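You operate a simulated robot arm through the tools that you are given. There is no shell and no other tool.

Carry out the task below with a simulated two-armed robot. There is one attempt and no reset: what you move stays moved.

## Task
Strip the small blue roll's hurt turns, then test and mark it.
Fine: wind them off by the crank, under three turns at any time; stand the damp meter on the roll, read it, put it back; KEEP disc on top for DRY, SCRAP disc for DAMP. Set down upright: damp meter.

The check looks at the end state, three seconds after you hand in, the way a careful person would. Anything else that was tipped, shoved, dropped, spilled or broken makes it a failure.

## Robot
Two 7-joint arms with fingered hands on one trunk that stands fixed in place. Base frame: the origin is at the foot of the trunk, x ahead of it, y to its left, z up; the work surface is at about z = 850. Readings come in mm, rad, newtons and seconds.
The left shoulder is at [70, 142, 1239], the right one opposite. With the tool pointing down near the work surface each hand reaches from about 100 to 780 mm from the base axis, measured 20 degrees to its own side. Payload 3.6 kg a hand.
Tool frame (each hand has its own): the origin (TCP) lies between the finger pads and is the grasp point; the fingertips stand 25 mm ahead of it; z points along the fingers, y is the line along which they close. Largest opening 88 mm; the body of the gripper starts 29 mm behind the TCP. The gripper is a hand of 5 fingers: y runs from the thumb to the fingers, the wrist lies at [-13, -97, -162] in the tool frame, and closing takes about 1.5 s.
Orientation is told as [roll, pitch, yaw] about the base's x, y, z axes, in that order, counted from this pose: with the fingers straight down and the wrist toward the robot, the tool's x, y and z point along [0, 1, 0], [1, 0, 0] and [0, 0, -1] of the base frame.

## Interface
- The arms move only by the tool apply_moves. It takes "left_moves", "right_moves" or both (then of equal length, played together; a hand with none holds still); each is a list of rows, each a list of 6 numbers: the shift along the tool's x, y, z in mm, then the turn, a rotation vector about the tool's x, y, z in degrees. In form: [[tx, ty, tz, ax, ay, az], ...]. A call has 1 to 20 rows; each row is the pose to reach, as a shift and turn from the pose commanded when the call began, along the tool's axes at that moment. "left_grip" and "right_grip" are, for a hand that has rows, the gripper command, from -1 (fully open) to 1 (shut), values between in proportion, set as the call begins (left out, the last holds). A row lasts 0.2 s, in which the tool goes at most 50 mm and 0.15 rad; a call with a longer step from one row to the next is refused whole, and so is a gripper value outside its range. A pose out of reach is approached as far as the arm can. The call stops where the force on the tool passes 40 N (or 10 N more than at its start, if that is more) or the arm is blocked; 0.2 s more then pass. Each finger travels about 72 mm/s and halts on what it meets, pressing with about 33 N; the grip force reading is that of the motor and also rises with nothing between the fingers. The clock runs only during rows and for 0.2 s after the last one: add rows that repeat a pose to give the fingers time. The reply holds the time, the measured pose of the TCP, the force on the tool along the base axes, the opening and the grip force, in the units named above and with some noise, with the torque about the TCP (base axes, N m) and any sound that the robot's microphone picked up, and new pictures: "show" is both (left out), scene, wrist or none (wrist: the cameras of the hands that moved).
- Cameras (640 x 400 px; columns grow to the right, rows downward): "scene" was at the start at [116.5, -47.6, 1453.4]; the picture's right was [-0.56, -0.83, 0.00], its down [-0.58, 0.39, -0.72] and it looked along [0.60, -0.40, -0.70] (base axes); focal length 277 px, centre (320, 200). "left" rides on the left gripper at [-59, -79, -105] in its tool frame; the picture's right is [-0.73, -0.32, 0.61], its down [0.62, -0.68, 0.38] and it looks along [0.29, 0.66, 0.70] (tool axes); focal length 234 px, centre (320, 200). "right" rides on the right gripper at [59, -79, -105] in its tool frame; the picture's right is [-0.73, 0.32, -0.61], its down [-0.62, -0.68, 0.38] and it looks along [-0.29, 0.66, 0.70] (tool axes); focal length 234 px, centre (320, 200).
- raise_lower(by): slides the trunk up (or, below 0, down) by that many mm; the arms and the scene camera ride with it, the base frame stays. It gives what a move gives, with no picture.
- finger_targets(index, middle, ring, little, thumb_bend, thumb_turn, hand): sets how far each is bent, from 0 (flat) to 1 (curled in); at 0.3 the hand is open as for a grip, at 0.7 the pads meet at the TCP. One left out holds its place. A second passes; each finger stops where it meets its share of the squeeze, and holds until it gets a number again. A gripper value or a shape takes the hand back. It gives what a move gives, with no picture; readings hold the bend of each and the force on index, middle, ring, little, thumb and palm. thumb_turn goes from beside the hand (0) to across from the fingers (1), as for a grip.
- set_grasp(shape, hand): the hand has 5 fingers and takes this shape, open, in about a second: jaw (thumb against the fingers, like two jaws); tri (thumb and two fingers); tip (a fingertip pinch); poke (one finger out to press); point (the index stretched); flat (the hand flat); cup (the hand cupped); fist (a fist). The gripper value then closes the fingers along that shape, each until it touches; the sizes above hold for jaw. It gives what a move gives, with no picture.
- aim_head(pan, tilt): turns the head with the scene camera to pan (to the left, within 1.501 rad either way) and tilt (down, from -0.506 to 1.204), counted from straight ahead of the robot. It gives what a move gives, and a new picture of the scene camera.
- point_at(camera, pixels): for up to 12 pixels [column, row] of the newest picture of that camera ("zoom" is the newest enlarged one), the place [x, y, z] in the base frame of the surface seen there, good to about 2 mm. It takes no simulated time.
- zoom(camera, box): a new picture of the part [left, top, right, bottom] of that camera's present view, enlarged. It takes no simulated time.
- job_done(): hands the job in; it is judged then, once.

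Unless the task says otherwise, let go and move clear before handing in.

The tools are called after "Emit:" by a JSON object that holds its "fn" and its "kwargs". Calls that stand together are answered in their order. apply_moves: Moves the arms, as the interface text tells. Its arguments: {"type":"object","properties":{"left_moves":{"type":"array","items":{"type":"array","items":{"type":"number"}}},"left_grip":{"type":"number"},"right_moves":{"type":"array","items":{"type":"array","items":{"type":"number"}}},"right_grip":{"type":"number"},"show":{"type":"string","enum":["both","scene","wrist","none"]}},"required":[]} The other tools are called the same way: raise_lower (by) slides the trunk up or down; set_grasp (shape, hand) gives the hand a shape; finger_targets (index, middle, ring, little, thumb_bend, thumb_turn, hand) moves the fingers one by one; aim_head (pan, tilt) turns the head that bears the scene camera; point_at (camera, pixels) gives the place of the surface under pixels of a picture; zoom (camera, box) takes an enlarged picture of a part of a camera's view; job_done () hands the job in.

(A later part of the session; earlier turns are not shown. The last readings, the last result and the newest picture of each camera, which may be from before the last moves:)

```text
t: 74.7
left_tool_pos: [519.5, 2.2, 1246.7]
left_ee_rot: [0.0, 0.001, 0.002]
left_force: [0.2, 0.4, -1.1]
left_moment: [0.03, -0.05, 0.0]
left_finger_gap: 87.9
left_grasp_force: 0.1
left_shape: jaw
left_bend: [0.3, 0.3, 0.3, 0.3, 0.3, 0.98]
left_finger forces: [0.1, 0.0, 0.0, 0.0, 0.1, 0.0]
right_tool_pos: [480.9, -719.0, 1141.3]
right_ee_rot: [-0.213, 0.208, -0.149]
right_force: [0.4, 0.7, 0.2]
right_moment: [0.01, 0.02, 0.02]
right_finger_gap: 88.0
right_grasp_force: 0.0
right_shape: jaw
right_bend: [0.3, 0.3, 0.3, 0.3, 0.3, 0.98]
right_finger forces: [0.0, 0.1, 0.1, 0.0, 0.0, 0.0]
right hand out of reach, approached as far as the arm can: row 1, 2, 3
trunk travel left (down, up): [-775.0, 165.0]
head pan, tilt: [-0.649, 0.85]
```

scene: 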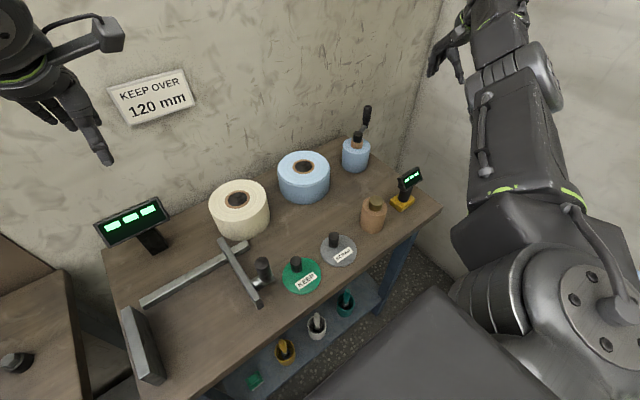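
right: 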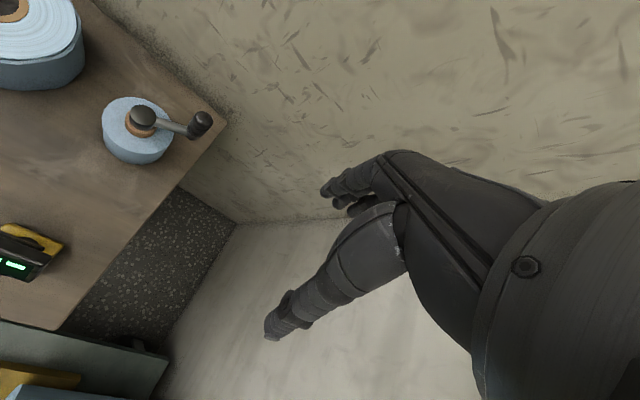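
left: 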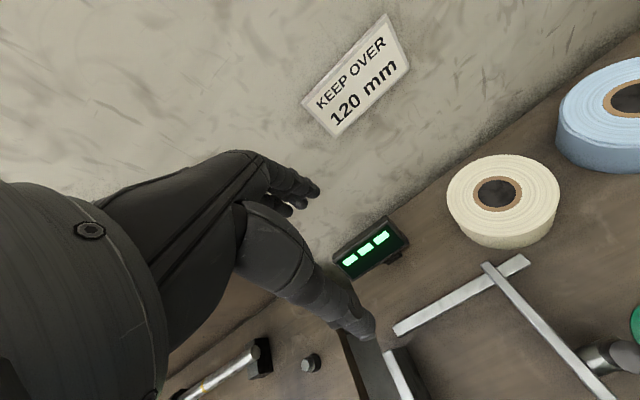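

Emit:
{"fn": "apply_moves", "kwargs": {"right_moves": [[15, 20, -5, 0, 0, 0], [30, 40, -10, 0, 0, 0], [50, 65, -15, 0, 0, 0], [70, 90, -20, 0, 0, 0]], "show": "none"}}

Emit:
{"fn": "apply_moves", "kwargs": {"right_moves": [[10, -10, 0, 0, 0, 0], [20, -25, 0, 0, 0, 0], [30, -40, 0, 0, 0, 0]], "show": "none"}}

Emit:
{"fn": "apply_moves", "kwargs": {"right_moves": [[0, 0, -30, 0, 0, 0], [0, 0, -60, 0, 0, 0], [0, 0, -100, 0, 0, 0], [0, 0, -140, 0, 0, 0]], "show": "none"}}

Emit:
{"fn": "apply_moves", "kwargs": {"right_moves": [[10, -10, 0, 0, 0, 0], [20, -25, 0, 0, 0, 0], [30, -40, 0, 0, 0, 0]], "show": "both"}}

```text
t: 75.7
left_tool_pos: [520.7, 3.7, 1246.3]
left_ee_rot: [0.0, 0.001, 0.002]
left_force: [-0.1, -0.1, -0.5]
left_moment: [-0.02, 0.0, -0.03]
left_finger_gap: 87.9
left_grasp_force: 0.0
left_shape: jaw
left_bend: [0.3, 0.3, 0.3, 0.3, 0.3, 0.98]
left_finger forces: [0.1, 0.0, 0.0, 0.0, 0.1, 0.0]
right_tool_pos: [563.5, -645.9, 1124.2]
right_ee_rot: [-0.214, 0.209, -0.149]
right_force: [1.2, -0.1, -0.4]
right_moment: [-0.02, 0.03, -0.02]
right_finger_gap: 88.2
right_grasp_force: 0.1
right_shape: jaw
right_bend: [0.3, 0.3, 0.3, 0.3, 0.3, 0.98]
right_finger forces: [0.1, 0.1, 0.0, 0.1, 0.0, 0.0]
right hand out of reach, approached as far as the arm can: row 2, 3, 4
trunk travel left (down, up): [-775.0, 165.0]
head pan, tilt: [-0.649, 0.85]
```

```text
t: 76.5
left_tool_pos: [521.0, 1.5, 1246.5]
left_ee_rot: [0.0, -0.001, 0.002]
left_force: [-1.0, -0.3, 0.0]
left_moment: [0.02, 0.01, 0.03]
left_finger_gap: 87.6
left_grasp_force: 0.1
left_shape: jaw
left_bend: [0.3, 0.3, 0.3, 0.3, 0.3, 0.98]
left_finger forces: [0.1, 0.0, 0.0, 0.1, 0.0, 0.1]
right_tool_pos: [525.5, -610.5, 1127.4]
right_ee_rot: [-0.214, 0.208, -0.149]
right_force: [-0.3, -0.2, 0.0]
right_moment: [0.0, 0.0, 0.0]
right_finger_gap: 87.7
right_grasp_force: 0.0
right_shape: jaw
right_bend: [0.3, 0.3, 0.3, 0.3, 0.3, 0.98]
right_finger forces: [0.0, 0.0, 0.1, 0.1, 0.0, 0.0]
trunk travel left (down, up): [-775.0, 165.0]
head pan, tilt: [-0.649, 0.85]
```

```text
t: 77.5
left_tool_pos: [519.1, 1.7, 1247.6]
left_ee_rot: [0.002, 0.0, 0.003]
left_force: [-0.3, 0.3, -0.4]
left_moment: [-0.02, 0.02, 0.02]
left_finger_gap: 87.7
left_grasp_force: 0.0
left_shape: jaw
left_bend: [0.3, 0.3, 0.3, 0.3, 0.3, 0.98]
left_finger forces: [0.0, 0.0, 0.1, 0.1, 0.1, 0.0]
right_tool_pos: [554.9, -587.6, 1262.5]
right_ee_rot: [-0.214, 0.207, -0.151]
right_force: [-0.3, 0.2, -0.2]
right_moment: [-0.01, -0.02, 0.01]
right_finger_gap: 87.7
right_grasp_force: 0.1
right_shape: jaw
right_bend: [0.3, 0.3, 0.3, 0.3, 0.3, 0.98]
right_finger forces: [0.1, 0.0, 0.1, 0.0, 0.1, 0.0]
trunk travel left (down, up): [-775.0, 165.0]
head pan, tilt: [-0.649, 0.85]
```

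```text
t: 78.3
left_tool_pos: [519.1, 2.1, 1246.0]
left_ee_rot: [0.0, 0.0, 0.001]
left_force: [0.2, -0.2, 0.1]
left_moment: [-0.03, -0.01, 0.0]
left_finger_gap: 88.0
left_grasp_force: 0.1
left_shape: jaw
left_bend: [0.3, 0.3, 0.3, 0.3, 0.3, 0.98]
left_finger forces: [0.0, 0.0, 0.0, 0.0, 0.1, 0.0]
right_tool_pos: [520.7, -551.8, 1261.8]
right_ee_rot: [-0.213, 0.207, -0.151]
right_force: [-0.3, -0.2, -0.7]
right_moment: [-0.01, 0.0, 0.0]
right_finger_gap: 88.0
right_grasp_force: 0.2
right_shape: jaw
right_bend: [0.3, 0.3, 0.3, 0.3, 0.3, 0.98]
right_finger forces: [0.1, 0.0, 0.0, 0.0, 0.1, 0.1]
trunk travel left (down, up): [-775.0, 165.0]
head pan, tilt: [-0.649, 0.85]
```

scene: 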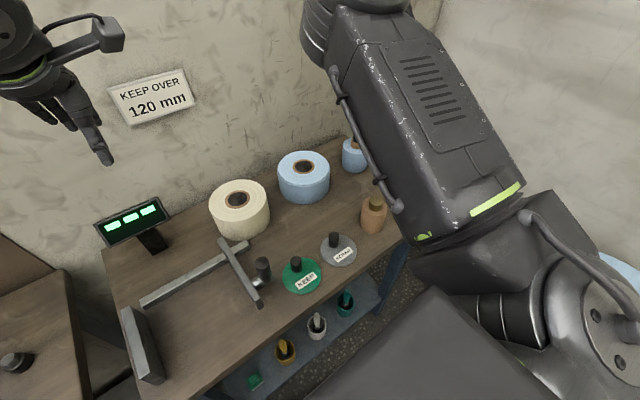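
right: 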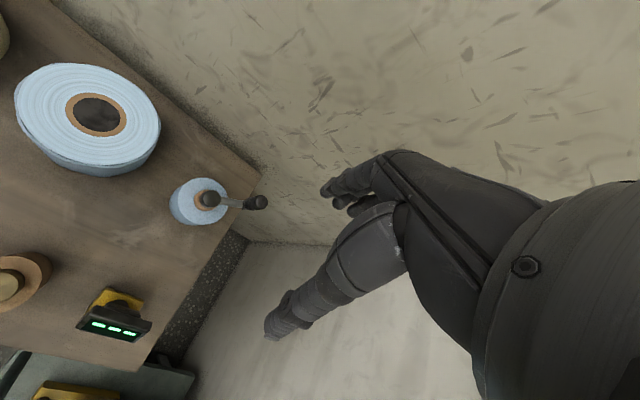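

Free again. Now I'll move back to near the starting pose and level the hand, to restore a comfortable elbow configuration.

Emit:
{"fn": "apply_moves", "kwargs": {"right_moves": [[10, -30, 0, -3, 3, -2], [20, -65, 0, -6, 6, -4], [30, -100, 0, -9, 9, -6], [40, -135, 0, -12, 12, -8.7], [50, -165, 10, -12, 12, -8.7], [60, -195, 20, -12, 12, -8.7], [60, -195, 20, -12, 12, -8.7]], "show": "both"}}

```text
t: 79.9
left_tool_pos: [520.6, 0.7, 1246.3]
left_ee_rot: [0.0, -0.001, 0.001]
left_force: [0.6, -0.2, 0.5]
left_moment: [0.01, 0.01, 0.02]
left_finger_gap: 87.8
left_grasp_force: 0.1
left_shape: jaw
left_bend: [0.3, 0.3, 0.3, 0.3, 0.3, 0.98]
left_finger forces: [0.1, 0.0, 0.0, 0.0, 0.0, 0.1]
right_tool_pos: [333.1, -467.6, 1271.1]
right_ee_rot: [0.016, 0.013, 0.022]
right_force: [0.4, 0.5, -0.1]
right_moment: [0.03, 0.04, 0.0]
right_finger_gap: 87.5
right_grasp_force: 0.1
right_shape: jaw
right_bend: [0.3, 0.3, 0.3, 0.3, 0.3, 0.98]
right_finger forces: [0.1, 0.0, 0.1, 0.0, 0.1, 0.0]
trunk travel left (down, up): [-775.0, 165.0]
head pan, tilt: [-0.649, 0.85]
```

scene: 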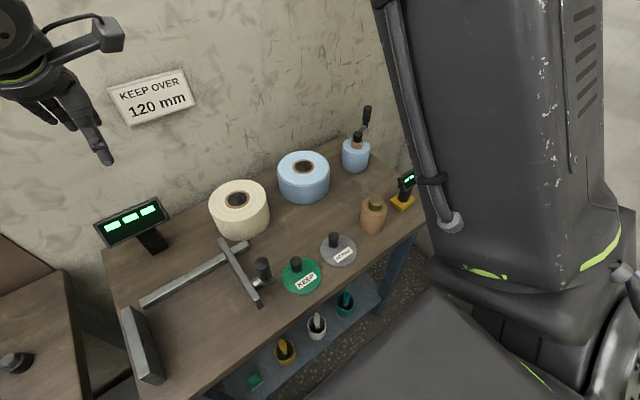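
right: 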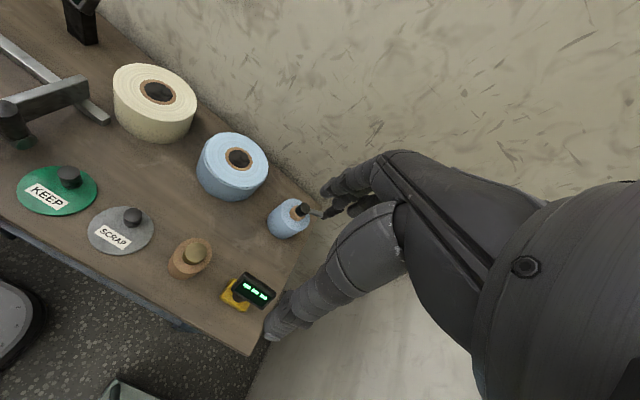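

The elbow is now raised, but that still gives clearance. I'll approach the handle (603,-594) from above with yaw -30° and check reach.

Emit:
{"fn": "apply_moves", "kwargs": {"right_moves": [[-14, 30, 10, -0.7, -0.9, 3], [-28, 60, 20, -0.7, -0.9, 7], [-42, 90, 40, -0.7, -0.9, 10], [-56, 120, 60, -0.7, -0.9, 14], [-70, 150, 80, -0.7, -0.9, 17], [-84, 180, 100, -0.7, -0.9, 20], [-98, 210, 125, -0.7, -0.9, 24], [-112, 240, 155, -0.7, -0.9, 28], [-126, 268, 180, -0.7, -0.9, 31.3], [-126, 268, 190, -0.7, -0.9, 31.3]], "show": "both"}}

```text
t: 82.1
left_tool_pos: [519.5, 2.0, 1247.1]
left_ee_rot: [-0.001, 0.0, 0.003]
left_force: [-0.7, -0.2, -0.5]
left_moment: [0.01, -0.01, 0.01]
left_finger_gap: 87.7
left_grasp_force: 0.0
left_shape: jaw
left_bend: [0.3, 0.3, 0.3, 0.3, 0.3, 0.98]
left_finger forces: [0.0, 0.1, 0.0, 0.1, 0.0, 0.1]
right_tool_pos: [601.7, -585.4, 1074.8]
right_ee_rot: [-0.006, 0.006, -0.527]
right_force: [-0.2, 0.2, 0.5]
right_moment: [-0.04, 0.01, 0.0]
right_finger_gap: 87.9
right_grasp_force: 0.0
right_shape: jaw
right_bend: [0.3, 0.3, 0.3, 0.3, 0.3, 0.98]
right_finger forces: [0.0, 0.0, 0.0, 0.0, 0.0, 0.0]
trunk travel left (down, up): [-775.0, 165.0]
head pan, tilt: [-0.649, 0.85]
```

scene: 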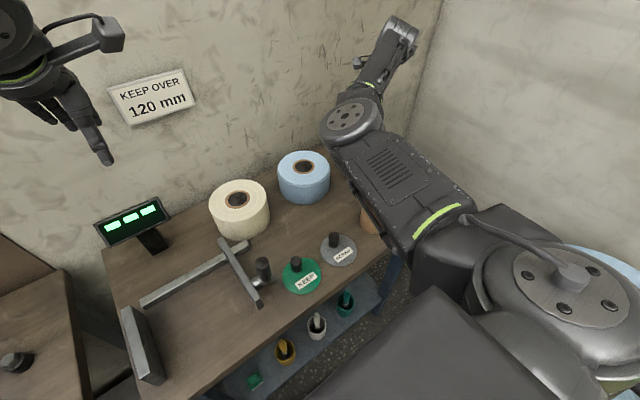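
right: 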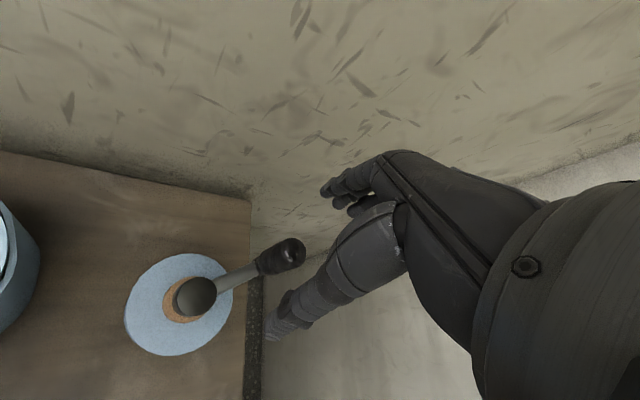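

I can reach the handle. I'll check the elbow height and handle position before descending.

Emit:
{"fn": "point_at", "kwargs": {"camera": "scene", "pixels": [[345, 115], [380, 170], [420, 200], [370, 85], [350, 140], [410, 240]]}}

Emit:
{"fn": "point_at", "kwargs": {"camera": "right", "pixels": [[290, 250], [270, 262], [280, 245], [300, 245], [195, 297], [240, 278], [10, 230], [230, 290], [125, 310]]}}

```text
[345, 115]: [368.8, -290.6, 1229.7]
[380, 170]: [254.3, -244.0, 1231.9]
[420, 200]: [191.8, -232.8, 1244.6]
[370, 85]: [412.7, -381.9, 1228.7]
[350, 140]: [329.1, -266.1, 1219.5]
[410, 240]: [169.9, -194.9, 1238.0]
```

```text
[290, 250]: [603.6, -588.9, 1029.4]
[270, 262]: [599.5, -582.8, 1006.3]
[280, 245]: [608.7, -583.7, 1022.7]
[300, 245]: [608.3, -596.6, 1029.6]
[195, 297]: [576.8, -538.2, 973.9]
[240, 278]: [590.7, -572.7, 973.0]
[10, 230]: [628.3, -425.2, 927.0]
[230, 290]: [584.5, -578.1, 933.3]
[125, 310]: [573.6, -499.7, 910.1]
```

Emit:
{"fn": "apply_moves", "kwargs": {"right_moves": [[-4.2, 5.9, 0, 0, 0, 0], [-4.2, 5.9, 30, 0, 0, 0], [-4.2, 5.9, 62, 0, 0, 0], [-4.2, 5.9, 62, 0, 0, 0]], "show": "wrist"}}

Emit:
{"fn": "zoom", "kwargs": {"camera": "right", "box": [180, 130, 420, 360]}}

```text
t: 83.1
left_tool_pos: [520.1, 1.4, 1246.8]
left_ee_rot: [-0.001, 0.0, 0.002]
left_force: [0.3, -0.3, 0.3]
left_moment: [0.01, 0.02, -0.01]
left_finger_gap: 87.6
left_grasp_force: 0.0
left_shape: jaw
left_bend: [0.3, 0.3, 0.3, 0.3, 0.3, 0.98]
left_finger forces: [0.0, 0.0, 0.0, 0.0, 0.0, 0.0]
right_tool_pos: [604.6, -593.2, 1013.3]
right_ee_rot: [-0.007, 0.005, -0.524]
right_force: [0.4, 0.2, -0.5]
right_moment: [0.02, 0.04, -0.02]
right_finger_gap: 88.0
right_grasp_force: 0.1
right_shape: jaw
right_bend: [0.3, 0.3, 0.3, 0.3, 0.3, 0.98]
right_finger forces: [0.0, 0.1, 0.0, 0.1, 0.1, 0.1]
trunk travel left (down, up): [-775.0, 165.0]
head pan, tilt: [-0.649, 0.85]
```

right: 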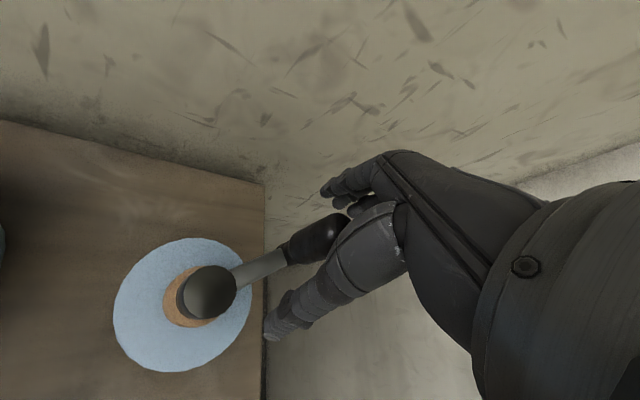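

```text
1.74 times, centred on (300, 245) of right
```

zoom: 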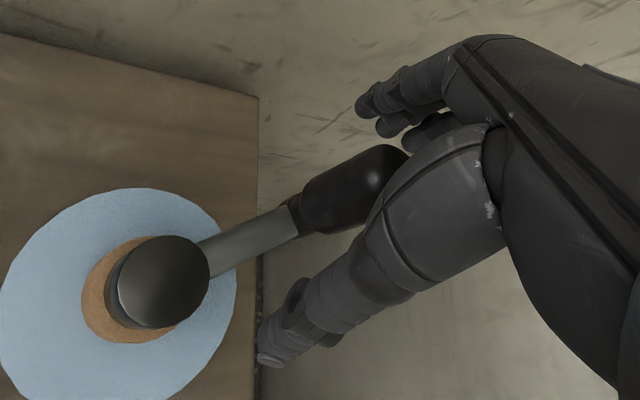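

Emit:
{"fn": "apply_moves", "kwargs": {"right_moves": [[0, 0, 0, 0, 0, 0], [0, 0, 0, 0, 0, 0], [0, 0, 0, 0, 0, 0], [0, 0, 0, 0, 0, 0], [0, 0, 0, 0, 0, 0], [0, 0, 0, 0, 0, 0], [0, 0, 0, 0, 0, 0], [-6.8, -4.9, 0, 0, 0, 8], [-12.8, -10.7, 0, 0, 0, 16], [-17.9, -17.3, 0, 0, 0, 24], [-22.1, -24.6, 0, 0, 0, 32], [-25.3, -32.3, 0, 0, 0, 40], [-27.3, -40.4, 0, 0, 0, 48], [-28.1, -48.8, 0, 0, 0, 56], [-27.9, -57.2, 0, 0, 0, 64]], "right_grip": 1, "show": "both"}}

Emit:
{"fn": "zoom", "kwargs": {"camera": "scene", "box": [270, 90, 410, 210]}}

```text
t: 86.3
left_tool_pos: [523.0, 4.0, 1246.5]
left_ee_rot: [-0.002, 0.0, 0.002]
left_force: [-0.4, 0.3, 0.7]
left_moment: [0.02, 0.01, 0.0]
left_finger_gap: 87.8
left_grasp_force: 0.0
left_shape: jaw
left_bend: [0.3, 0.3, 0.3, 0.3, 0.3, 0.98]
left_finger forces: [0.0, 0.0, 0.1, 0.0, 0.0, 0.0]
right_tool_pos: [543.7, -585.3, 1013.4]
right_ee_rot: [-0.006, -0.002, -1.642]
right_force: [6.7, 10.5, -1.6]
right_moment: [0.17, -0.16, 0.08]
right_finger_gap: 15.6
right_grasp_force: 32.8
right_shape: jaw
right_bend: [0.74, 0.6, 0.66, 0.64, 0.74, 1.0]
right_finger forces: [16.5, 7.9, 0.0, 0.0, 32.7, 0.1]
trunk travel left (down, up): [-775.0, 165.0]
head pan, tilt: [-0.649, 0.85]
```

scene: 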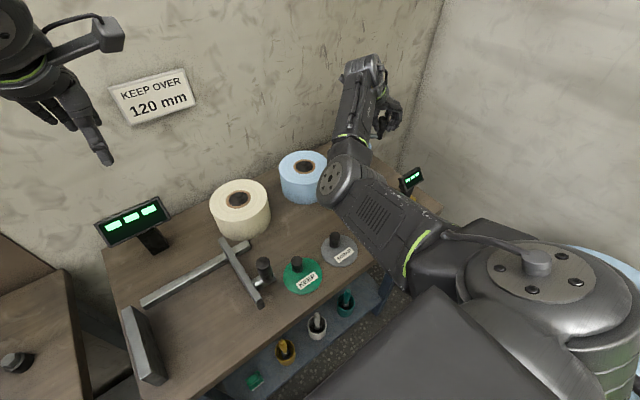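
right: 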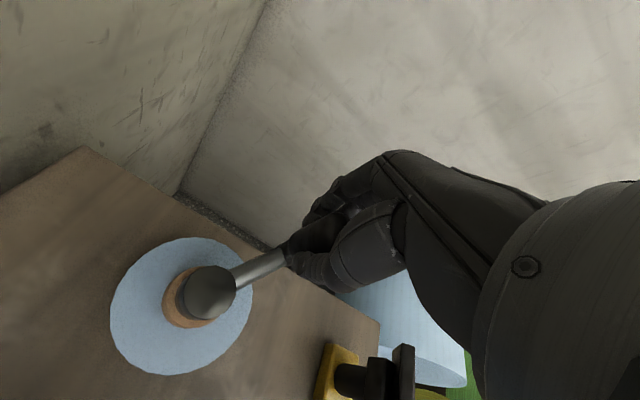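

```text
3.33 times, centred on (340, 150) of scene
```

zoom: 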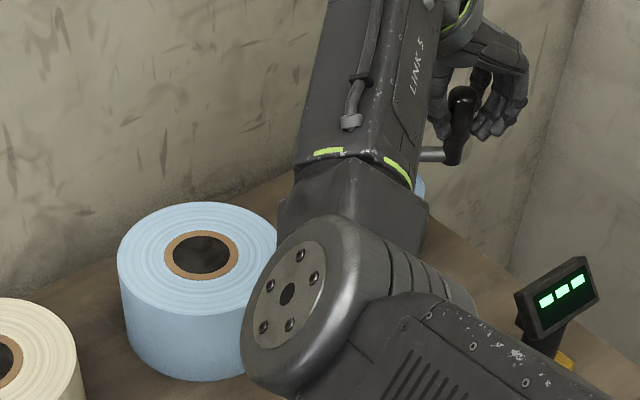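

The loose shell is gone and the roll edge is now clean, at about 2.1 turns, so I stop winding here. I'll open, then lift straight off the handle.

Emit:
{"fn": "apply_moves", "kwargs": {"right_moves": [[0, 0, 0, 0, 0, 0], [0, 0, 0, 0, 0, 0], [0, 0, 0, 0, 0, 0], [0, 0, 0, 0, 0, 0], [0, 0, 0, 0, 0, 0], [0, 0, 0, 0, 0, 0], [0, 0, 0, 0, 0, 0], [0, 0, -25, 0, 0, 0], [0, 0, -50, 0, 0, 0], [0, 0, -80, 0, 0, 0], [0, 0, -110, 0, 0, 0]], "right_grip": -1, "show": "both"}}

```text
t: 88.7
left_tool_pos: [519.0, 2.1, 1247.4]
left_ee_rot: [0.001, -0.002, 0.002]
left_force: [-0.2, 0.8, -0.4]
left_moment: [0.01, 0.01, -0.01]
left_finger_gap: 87.7
left_grasp_force: 0.0
left_shape: jaw
left_bend: [0.3, 0.3, 0.3, 0.3, 0.3, 0.98]
left_finger forces: [0.0, 0.0, 0.0, 0.0, 0.0, 0.0]
right_tool_pos: [542.4, -587.4, 1124.5]
right_ee_rot: [-0.007, -0.004, -1.64]
right_force: [0.9, -0.5, 0.3]
right_moment: [-0.02, 0.01, 0.0]
right_finger_gap: 87.8
right_grasp_force: 0.0
right_shape: jaw
right_bend: [0.3, 0.3, 0.3, 0.3, 0.3, 0.98]
right_finger forces: [0.2, 0.0, 0.0, 0.0, 0.0, 0.0]
trunk travel left (down, up): [-775.0, 165.0]
head pan, tilt: [-0.649, 0.85]
```

scene: 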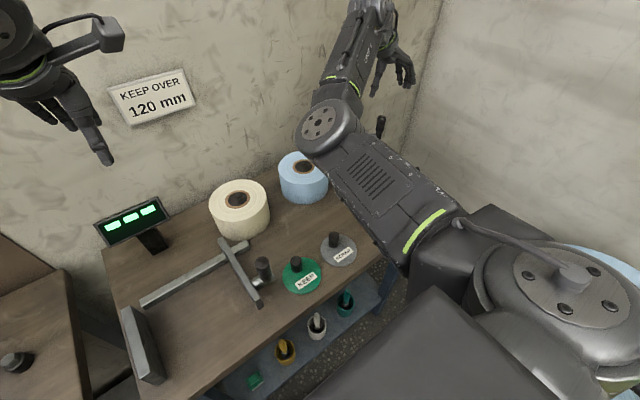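
right: 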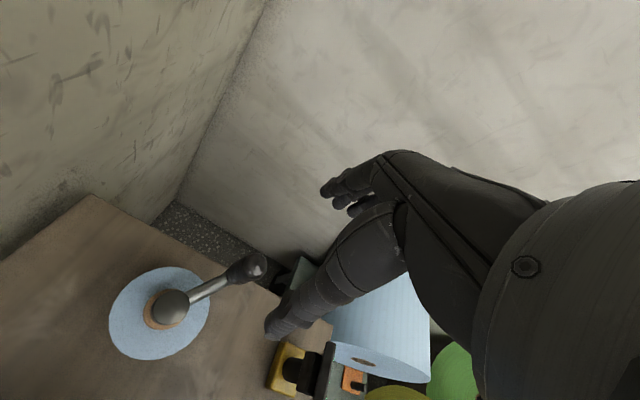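

Released cleanly. Now I'll bring the right hand back with yaw 0 to inspect the damp meter for grasping.

Emit:
{"fn": "apply_moves", "kwargs": {"right_moves": [[-20, -8, -10, 0, 0, -8], [-40, -15, -20, 0, 0, -16], [-60, -23, -30, 0, 0, -24], [-80, -30, -40, 0, 0, -32], [-100, -38, -50, 0, 0, -40], [-120, -45, -60, 0, 0, -48], [-140, -53, -70, 0, 0, -56], [-160, -60, -76, 0, 0, -64], [-180, -68, -76, 0, 0, -72], [-205, -76, -76, 0, 0, -80], [-230, -83, -76, 0, 0, -88], [-249, -90, -76, 0, 0, -94], [-249, -90, -76, 0, 0, -94]], "show": "both"}}

Emit:
{"fn": "aim_head", "kwargs": {"pan": -0.75, "tilt": 0.9}}

```text
t: 91.5
left_tool_pos: [520.4, 1.6, 1246.0]
left_ee_rot: [-0.001, 0.001, 0.002]
left_force: [0.4, 0.0, 0.5]
left_moment: [0.04, 0.02, 0.0]
left_finger_gap: 87.6
left_grasp_force: 0.1
left_shape: jaw
left_bend: [0.3, 0.3, 0.3, 0.3, 0.3, 0.98]
left_finger forces: [0.0, 0.0, 0.0, 0.0, 0.1, 0.1]
right_tool_pos: [300.4, -480.4, 1201.5]
right_ee_rot: [-0.003, 0.008, 0.001]
right_force: [0.4, 0.1, -0.1]
right_moment: [0.02, 0.01, -0.02]
right_finger_gap: 87.9
right_grasp_force: 0.1
right_shape: jaw
right_bend: [0.3, 0.3, 0.3, 0.3, 0.3, 0.98]
right_finger forces: [0.1, 0.0, 0.0, 0.0, 0.0, 0.1]
trunk travel left (down, up): [-775.0, 165.0]
head pan, tilt: [-0.649, 0.85]
```

scene: 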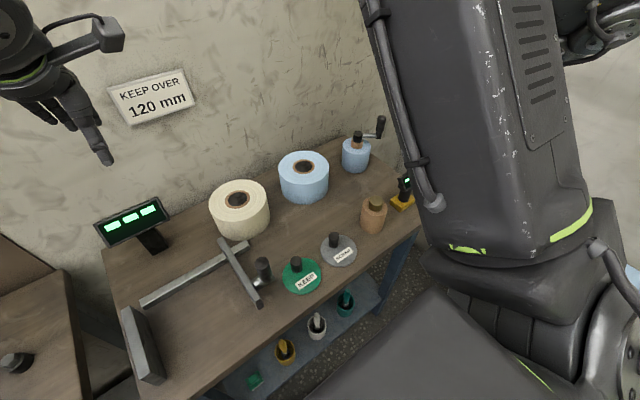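
right: 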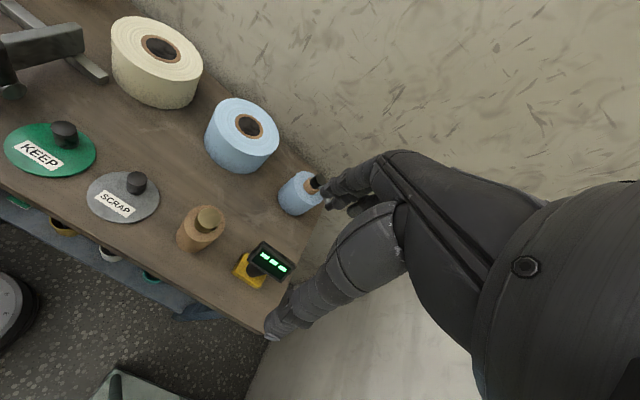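

```text
t: 92.1
left_tool_pos: [518.8, 1.4, 1247.2]
left_ee_rot: [-0.001, 0.0, 0.002]
left_force: [0.0, -0.4, -0.5]
left_moment: [-0.02, -0.02, 0.0]
left_finger_gap: 87.8
left_grasp_force: 0.1
left_shape: jaw
left_bend: [0.3, 0.3, 0.3, 0.3, 0.3, 0.98]
left_finger forces: [0.0, 0.1, 0.0, 0.0, 0.0, 0.0]
right_tool_pos: [300.8, -480.4, 1200.4]
right_ee_rot: [-0.001, 0.007, 0.0]
right_force: [-0.6, 1.1, 0.3]
right_moment: [0.01, 0.0, 0.0]
right_finger_gap: 87.5
right_grasp_force: 0.0
right_shape: jaw
right_bend: [0.3, 0.3, 0.3, 0.3, 0.3, 0.98]
right_finger forces: [0.1, 0.0, 0.1, 0.0, 0.1, 0.1]
trunk travel left (down, up): [-775.0, 165.0]
head pan, tilt: [-0.75, 0.901]
```

scene: 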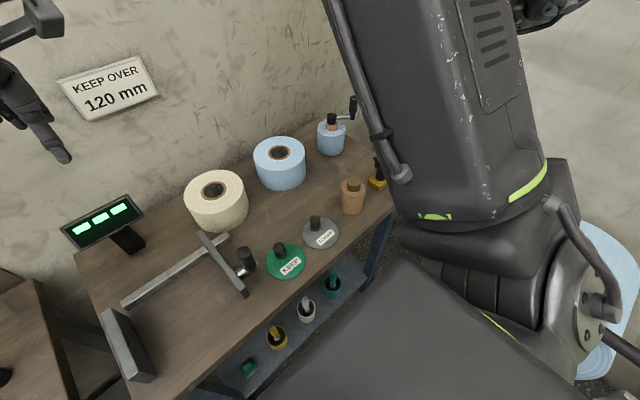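

Emit:
{"fn": "zoom", "kwargs": {"camera": "right", "box": [190, 80, 340, 230]}}

Emit:
{"fn": "zoom", "kwargs": {"camera": "right", "box": [170, 190, 310, 310]}}

```text
2.67 times, centred on (265, 155) of right
```

zoom: 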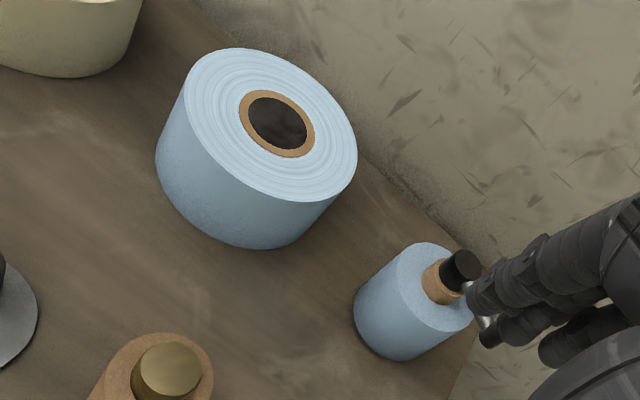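

```text
3.33 times, centred on (240, 250) of right
```

zoom: 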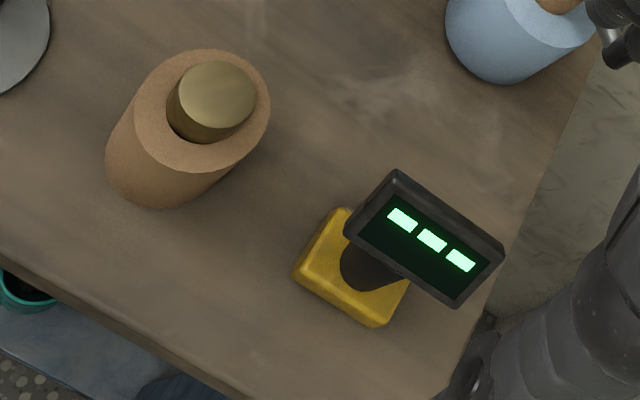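

The roll is clean. Now I'll measure the meter's geometry.

Emit:
{"fn": "point_at", "kwargs": {"camera": "zoom", "pixels": [[300, 275], [345, 215], [375, 322], [340, 285], [365, 270], [350, 245], [397, 175], [500, 255], [450, 303], [352, 225], [432, 240], [400, 290]]}}

Emit:
{"fn": "apply_moves", "kwargs": {"right_moves": [[0, 30, 0, 0, 0, 0], [-20, 60, 20, 0, 0, 0], [-45, 90, 40, 0, 0, 0], [-70, 115, 60, 0, 0, 0], [-95, 120, 80, 0, 0, 0], [-95, 120, 80, 0, 0, 0]], "show": "both"}}

```text
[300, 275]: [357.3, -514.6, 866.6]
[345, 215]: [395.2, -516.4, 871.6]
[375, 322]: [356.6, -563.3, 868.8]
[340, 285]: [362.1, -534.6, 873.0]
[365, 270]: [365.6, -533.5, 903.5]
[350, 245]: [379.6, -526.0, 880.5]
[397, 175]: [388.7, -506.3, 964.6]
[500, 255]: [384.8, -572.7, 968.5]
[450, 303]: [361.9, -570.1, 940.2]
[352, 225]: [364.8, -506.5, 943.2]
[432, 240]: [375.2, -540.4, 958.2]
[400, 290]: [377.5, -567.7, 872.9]
```

```text
t: 93.5
left_tool_pos: [520.4, 2.1, 1245.9]
left_ee_rot: [0.0, 0.0, 0.001]
left_force: [-0.1, -0.5, -0.3]
left_moment: [0.03, 0.02, 0.03]
left_finger_gap: 87.5
left_grasp_force: 0.1
left_shape: jaw
left_bend: [0.3, 0.3, 0.3, 0.3, 0.3, 0.98]
left_finger forces: [0.0, 0.0, 0.1, 0.0, 0.1, 0.1]
right_tool_pos: [420.1, -576.1, 1119.1]
right_ee_rot: [-0.001, 0.005, 0.001]
right_force: [0.2, 0.7, 0.3]
right_moment: [-0.02, -0.01, -0.01]
right_finger_gap: 87.5
right_grasp_force: 0.1
right_shape: jaw
right_bend: [0.3, 0.3, 0.3, 0.3, 0.3, 0.98]
right_finger forces: [0.0, 0.0, 0.0, 0.0, 0.0, 0.0]
trunk travel left (down, up): [-775.0, 165.0]
head pan, tilt: [-0.75, 0.901]
```

scene: 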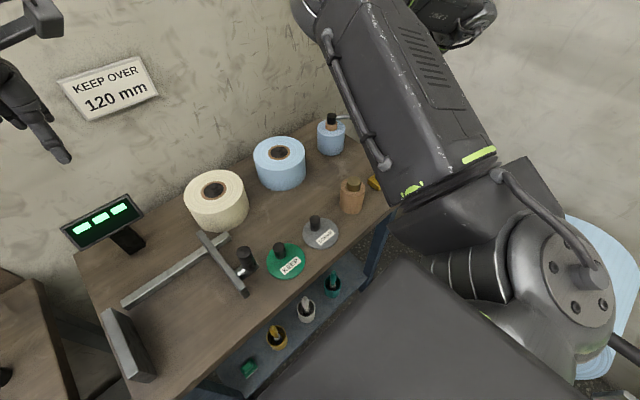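
right: 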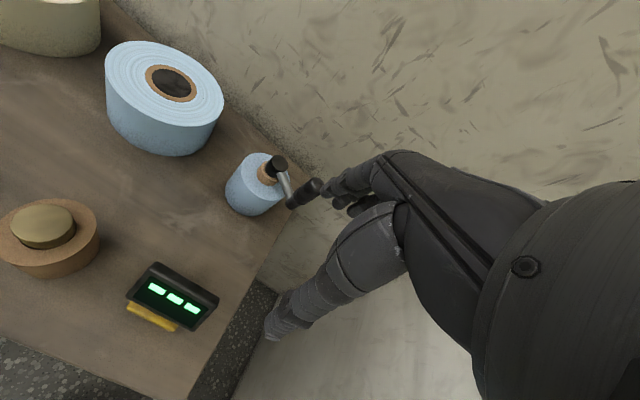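

The meter: base centre is about (376,-539), 42x50 mm; the screen spans y -506…-573, z 940–968 and faces the robot. I'll pinch the screen housing's two ends from above (closing along y), so I bring the hand above it at yaw -90°.

Emit:
{"fn": "apply_moves", "kwargs": {"right_moves": [[3, -4, 0, 0, 0, 7.5], [6, -8, 0, 0, 0, 15], [9, -12, 0, 0, 0, 22.5], [12, -16, 0, 0, 0, 30], [15, -20, 5, 0, 0, 37.5], [18, -24, 5, 0, 0, 45], [21, -28, 10, 0, 0, 52.5], [24, -32, 10, 0, 0, 60], [27, -36, 15, 0, 0, 67.5], [30, -40, 15, 0, 0, 75], [33, -42, 20, 0, 0, 82.5], [36, -44, 20, 0, 0, 90], [36, -44, 20, 0, 0, 90]], "right_grip": -1, "show": "both"}}

Emit:
{"fn": "zoom", "kwargs": {"camera": "right", "box": [120, 100, 420, 380]}}

```text
t: 96.3
left_tool_pos: [520.5, 2.4, 1246.4]
left_ee_rot: [0.0, 0.002, 0.002]
left_force: [1.0, 0.4, 0.1]
left_moment: [0.01, 0.01, 0.0]
left_finger_gap: 87.6
left_grasp_force: 0.1
left_shape: jaw
left_bend: [0.3, 0.3, 0.3, 0.3, 0.3, 0.98]
left_finger forces: [0.0, 0.0, 0.1, 0.1, 0.0, 0.0]
right_tool_pos: [376.5, -539.9, 1101.0]
right_ee_rot: [-0.007, -0.002, -1.571]
right_force: [-0.3, 0.6, 0.3]
right_moment: [0.01, 0.03, -0.01]
right_finger_gap: 87.9
right_grasp_force: 0.0
right_shape: jaw
right_bend: [0.3, 0.3, 0.3, 0.3, 0.3, 0.98]
right_finger forces: [0.1, 0.0, 0.0, 0.0, 0.0, 0.0]
trunk travel left (down, up): [-775.0, 165.0]
head pan, tilt: [-0.75, 0.901]
```

scene: 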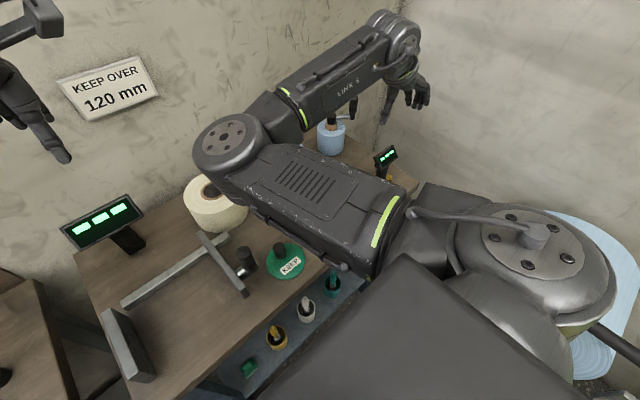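
right: 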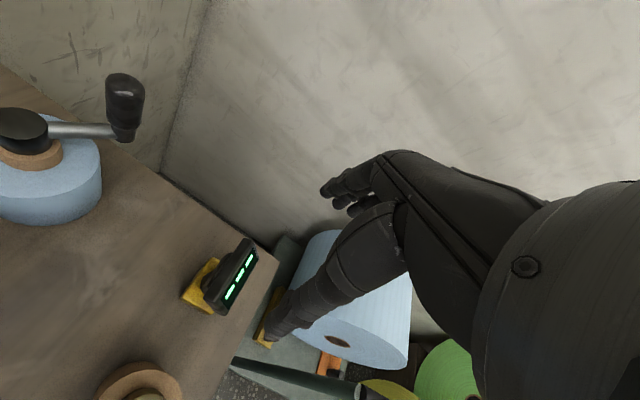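

```text
1.43 times, centred on (270, 240) of right
```

zoom: 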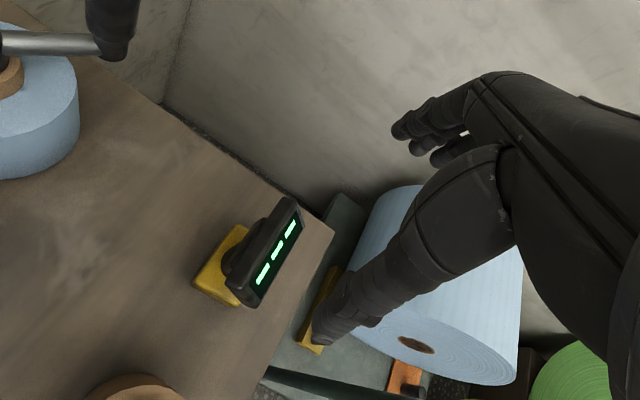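

Emit:
{"fn": "zoom", "kwargs": {"camera": "right", "box": [170, 220, 280, 330]}}

Emit:
{"fn": "point_at", "kwargs": {"camera": "scene", "pixels": [[225, 140], [270, 180], [330, 220], [265, 120]]}}

```text
3.64 times, centred on (225, 275) of right
```

zoom: 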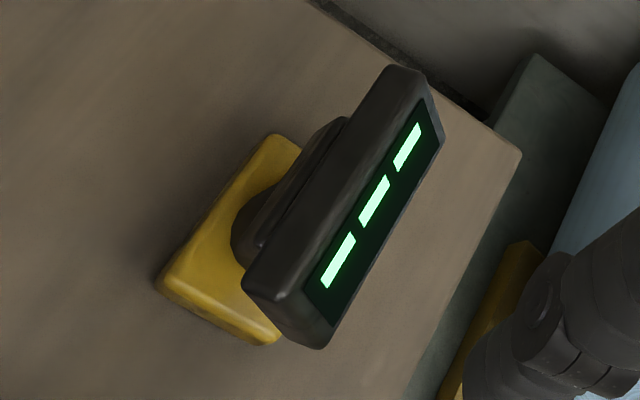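

```text
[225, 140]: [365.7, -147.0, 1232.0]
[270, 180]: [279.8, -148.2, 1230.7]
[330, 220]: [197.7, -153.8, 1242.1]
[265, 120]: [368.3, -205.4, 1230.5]
```

Emit:
{"fn": "point_at", "kwargs": {"camera": "zoom", "pixels": [[388, 75], [420, 75], [248, 285], [285, 300], [440, 145], [320, 340], [340, 125], [240, 235], [280, 140], [165, 280], [265, 335], [305, 180]]}}

```text
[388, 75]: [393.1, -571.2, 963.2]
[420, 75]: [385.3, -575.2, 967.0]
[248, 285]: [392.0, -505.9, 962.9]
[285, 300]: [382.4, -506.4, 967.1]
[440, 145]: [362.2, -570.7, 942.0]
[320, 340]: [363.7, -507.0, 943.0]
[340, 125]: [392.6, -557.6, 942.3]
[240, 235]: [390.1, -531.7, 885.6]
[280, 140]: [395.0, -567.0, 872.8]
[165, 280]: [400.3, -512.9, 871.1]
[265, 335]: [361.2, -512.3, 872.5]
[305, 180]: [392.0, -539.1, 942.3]
```

The housing spans y -505…-575 (70 mm) and is centred on (377,-540). I'll descend with the fingers straddling it, checking partway.

Emit:
{"fn": "apply_moves", "kwargs": {"right_moves": [[0, 0, 40, 0, 0, 0], [0, 0, 80, 0, 0, 0], [0, 0, 105, 0, 0, 0], [0, 0, 105, 0, 0, 0]], "show": "both"}}

Emit:
{"fn": "zoom", "kwargs": {"camera": "right", "box": [180, 140, 420, 380]}}

Emit:
{"fn": "zoom", "kwargs": {"camera": "scene", "box": [340, 40, 460, 220]}}

```text
t: 97.3
left_tool_pos: [520.6, 2.3, 1246.2]
left_ee_rot: [0.0, -0.001, 0.001]
left_force: [-0.2, -0.4, 1.0]
left_moment: [0.0, 0.02, -0.01]
left_finger_gap: 88.1
left_grasp_force: 0.1
left_shape: jaw
left_bend: [0.3, 0.3, 0.3, 0.3, 0.3, 0.98]
left_finger forces: [0.0, 0.0, 0.0, 0.0, 0.1, 0.0]
right_tool_pos: [376.3, -537.9, 993.8]
right_ee_rot: [-0.007, -0.002, -1.57]
right_force: [0.0, 0.4, -0.3]
right_moment: [-0.03, 0.03, -0.03]
right_finger_gap: 87.6
right_grasp_force: 0.1
right_shape: jaw
right_bend: [0.3, 0.3, 0.3, 0.3, 0.3, 0.98]
right_finger forces: [0.0, 0.1, 0.2, 0.0, 0.1, 0.0]
trunk travel left (down, up): [-775.0, 165.0]
head pan, tilt: [-0.75, 0.901]
```

scene: 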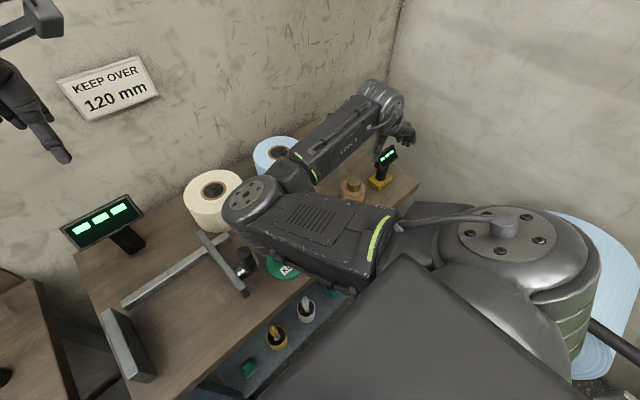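
right: 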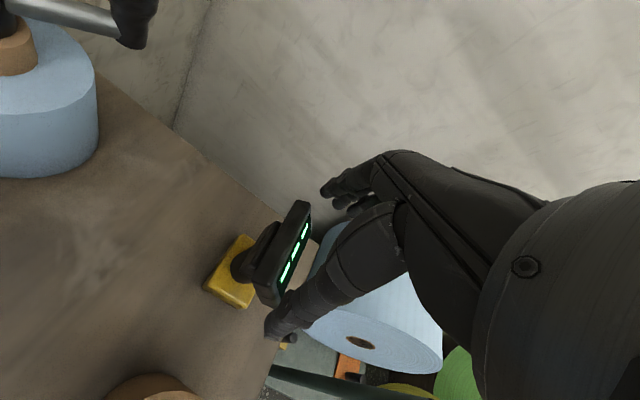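

```text
1.67 times, centred on (300, 260) of right
```

zoom: 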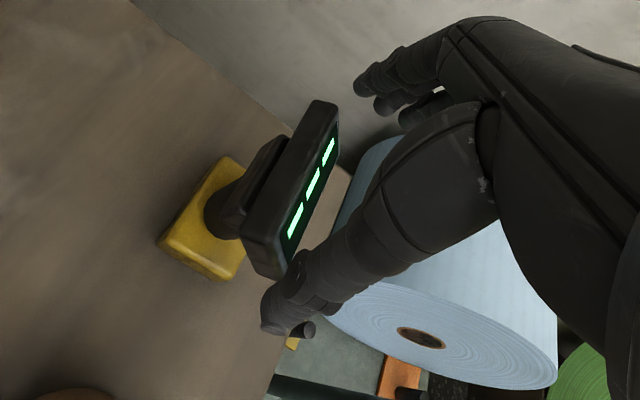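

```text
2.22 times, centred on (400, 130) of scene
```

zoom: 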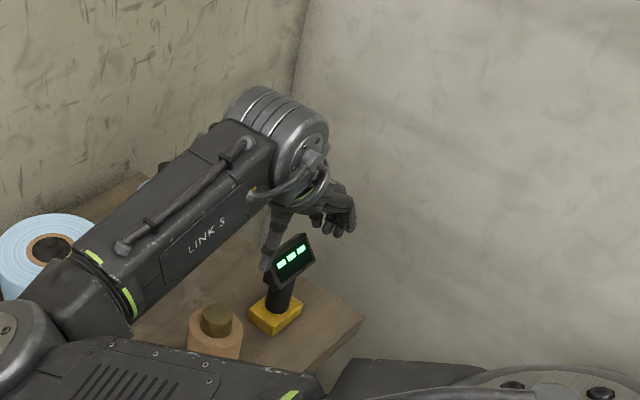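

Emit:
{"fn": "point_at", "kwargs": {"camera": "right", "pixels": [[283, 318], [275, 325], [290, 305], [300, 320], [330, 190], [340, 200]]}}

Emit:
{"fn": "point_at", "kwargs": {"camera": "scene", "pixels": [[379, 145], [380, 155], [404, 138], [409, 140], [245, 195], [300, 165]]}}

```text
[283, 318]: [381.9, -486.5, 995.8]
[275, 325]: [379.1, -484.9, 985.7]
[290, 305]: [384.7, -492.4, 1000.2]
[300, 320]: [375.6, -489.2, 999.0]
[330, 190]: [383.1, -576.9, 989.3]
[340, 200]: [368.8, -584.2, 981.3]
```

```text
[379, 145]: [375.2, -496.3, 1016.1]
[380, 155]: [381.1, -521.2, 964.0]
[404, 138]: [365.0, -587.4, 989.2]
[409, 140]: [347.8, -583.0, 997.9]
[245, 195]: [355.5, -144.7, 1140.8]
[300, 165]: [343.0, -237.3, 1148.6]
```

Finger clearance is tighter on the -y side, so I'll shift 4 mm that way and descend to z≈953.

Emit:
{"fn": "apply_moves", "kwargs": {"right_moves": [[0.5, 4, 0, 0, 0, 0], [0.5, 4, 20, 0, 0, 0], [0.5, 4, 41, 0, 0, 0], [0.5, 4, 41, 0, 0, 0]], "show": "both"}}

Emit:
{"fn": "zoom", "kwargs": {"camera": "right", "box": [180, 140, 420, 380]}}

Emit:
{"fn": "zoom", "kwargs": {"camera": "scene", "box": [340, 80, 440, 220]}}

```text
t: 98.3
left_tool_pos: [518.3, 2.2, 1246.8]
left_ee_rot: [0.0, -0.001, 0.002]
left_force: [0.1, 0.1, 0.5]
left_moment: [0.0, -0.02, -0.02]
left_finger_gap: 87.7
left_grasp_force: 0.0
left_shape: jaw
left_bend: [0.3, 0.3, 0.3, 0.3, 0.3, 0.98]
left_finger forces: [0.0, 0.1, 0.0, 0.0, 0.0, 0.0]
right_tool_pos: [374.5, -542.3, 953.1]
right_ee_rot: [-0.007, -0.003, -1.572]
right_force: [-2.7, 0.1, 6.1]
right_moment: [-0.01, -0.05, -0.02]
right_finger_gap: 88.0
right_grasp_force: 0.0
right_shape: jaw
right_bend: [0.29, 0.3, 0.3, 0.3, 0.28, 0.98]
right_finger forces: [3.2, 0.1, 0.0, 0.1, 2.5, 0.0]
trunk travel left (down, up): [-775.0, 165.0]
head pan, tilt: [-0.75, 0.901]
```

scene: 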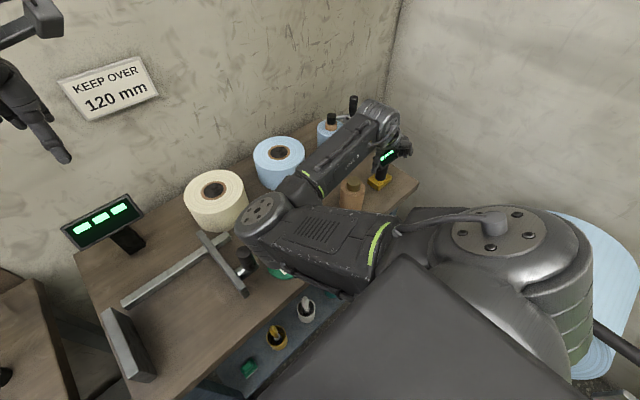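
right: 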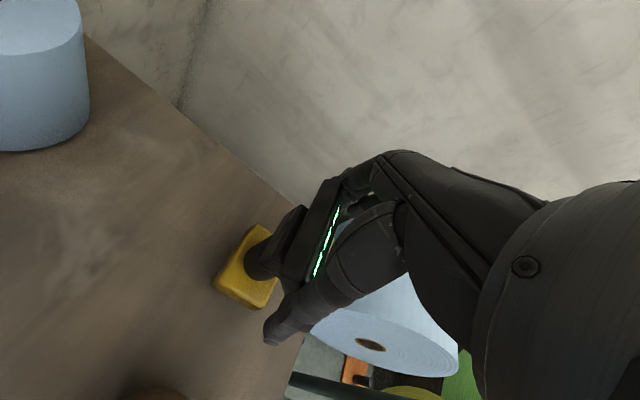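

```text
1.67 times, centred on (300, 260) of right
```

zoom: 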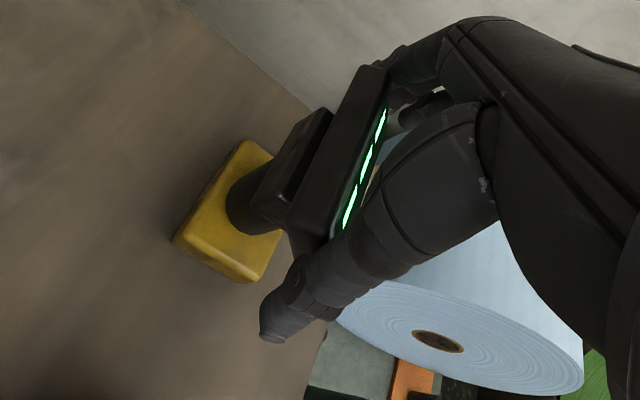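

```text
2.86 times, centred on (390, 150) of scene
```

zoom: 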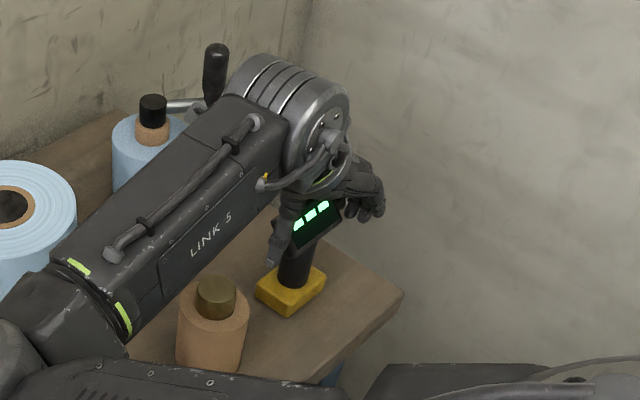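

Fingers are lightly touching both ends (3 N). I'll raise 5 mm to unload, then close gently.

Emit:
{"fn": "apply_moves", "kwargs": {"right_moves": [[0, 0, -3, 0, 0, 0], [0, 0, -5, 0, 0, 0], [0, 0, -5, 0, 0, 0]], "show": "none"}}

Emit:
{"fn": "apply_moves", "kwargs": {"right_moves": [[0, 0, 0, 0, 0, 0], [0, 0, 0, 0, 0, 0], [0, 0, 0, 0, 0, 0]], "right_grip": -0.5, "show": "wrist"}}

Emit:
{"fn": "zoom", "kwargs": {"camera": "scene", "box": [340, 80, 440, 220]}}

```text
t: 99.1
left_tool_pos: [519.8, 2.7, 1247.4]
left_ee_rot: [0.0, 0.0, 0.001]
left_force: [0.0, 0.3, 0.0]
left_moment: [-0.06, 0.0, 0.02]
left_finger_gap: 87.9
left_grasp_force: 0.1
left_shape: jaw
left_bend: [0.3, 0.3, 0.3, 0.3, 0.3, 0.98]
left_finger forces: [0.0, 0.1, 0.1, 0.0, 0.0, 0.1]
right_tool_pos: [376.0, -542.6, 958.9]
right_ee_rot: [-0.006, -0.002, -1.572]
right_force: [-0.1, 0.0, 0.1]
right_moment: [-0.01, -0.01, 0.04]
right_finger_gap: 88.2
right_grasp_force: 0.1
right_shape: jaw
right_bend: [0.3, 0.3, 0.3, 0.3, 0.29, 0.98]
right_finger forces: [0.1, 0.0, 0.1, 0.0, 0.5, 0.0]
trunk travel left (down, up): [-775.0, 165.0]
head pan, tilt: [-0.75, 0.901]
```

```text
t: 99.9
left_tool_pos: [519.9, 2.9, 1246.0]
left_ee_rot: [0.001, 0.001, 0.001]
left_force: [-0.2, -0.6, 1.2]
left_moment: [-0.03, 0.03, -0.03]
left_finger_gap: 87.6
left_grasp_force: 0.1
left_shape: jaw
left_bend: [0.3, 0.3, 0.3, 0.3, 0.3, 0.98]
left_finger forces: [0.1, 0.0, 0.1, 0.1, 0.0, 0.1]
right_tool_pos: [376.1, -543.3, 960.0]
right_ee_rot: [-0.007, -0.003, -1.571]
right_force: [-0.3, 0.5, 2.1]
right_moment: [-0.01, 0.01, -0.02]
right_finger_gap: 69.6
right_grasp_force: 33.0
right_shape: jaw
right_bend: [0.27, 0.36, 0.4, 0.42, 0.38, 0.98]
right_finger forces: [21.4, 11.8, 0.1, 0.1, 34.1, 0.1]
trunk travel left (down, up): [-775.0, 165.0]
head pan, tilt: [-0.75, 0.901]
```

right: 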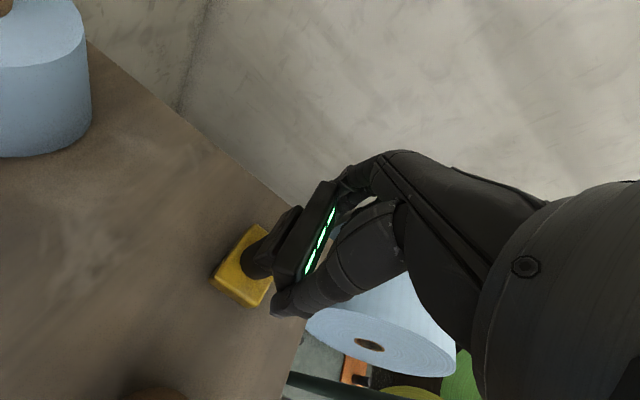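

```text
2.86 times, centred on (390, 150) of scene
```

zoom: 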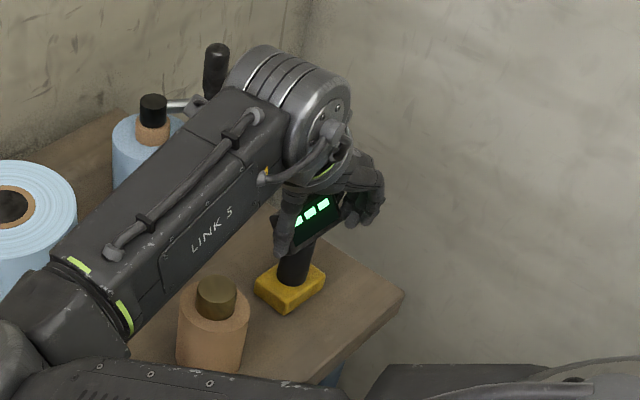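

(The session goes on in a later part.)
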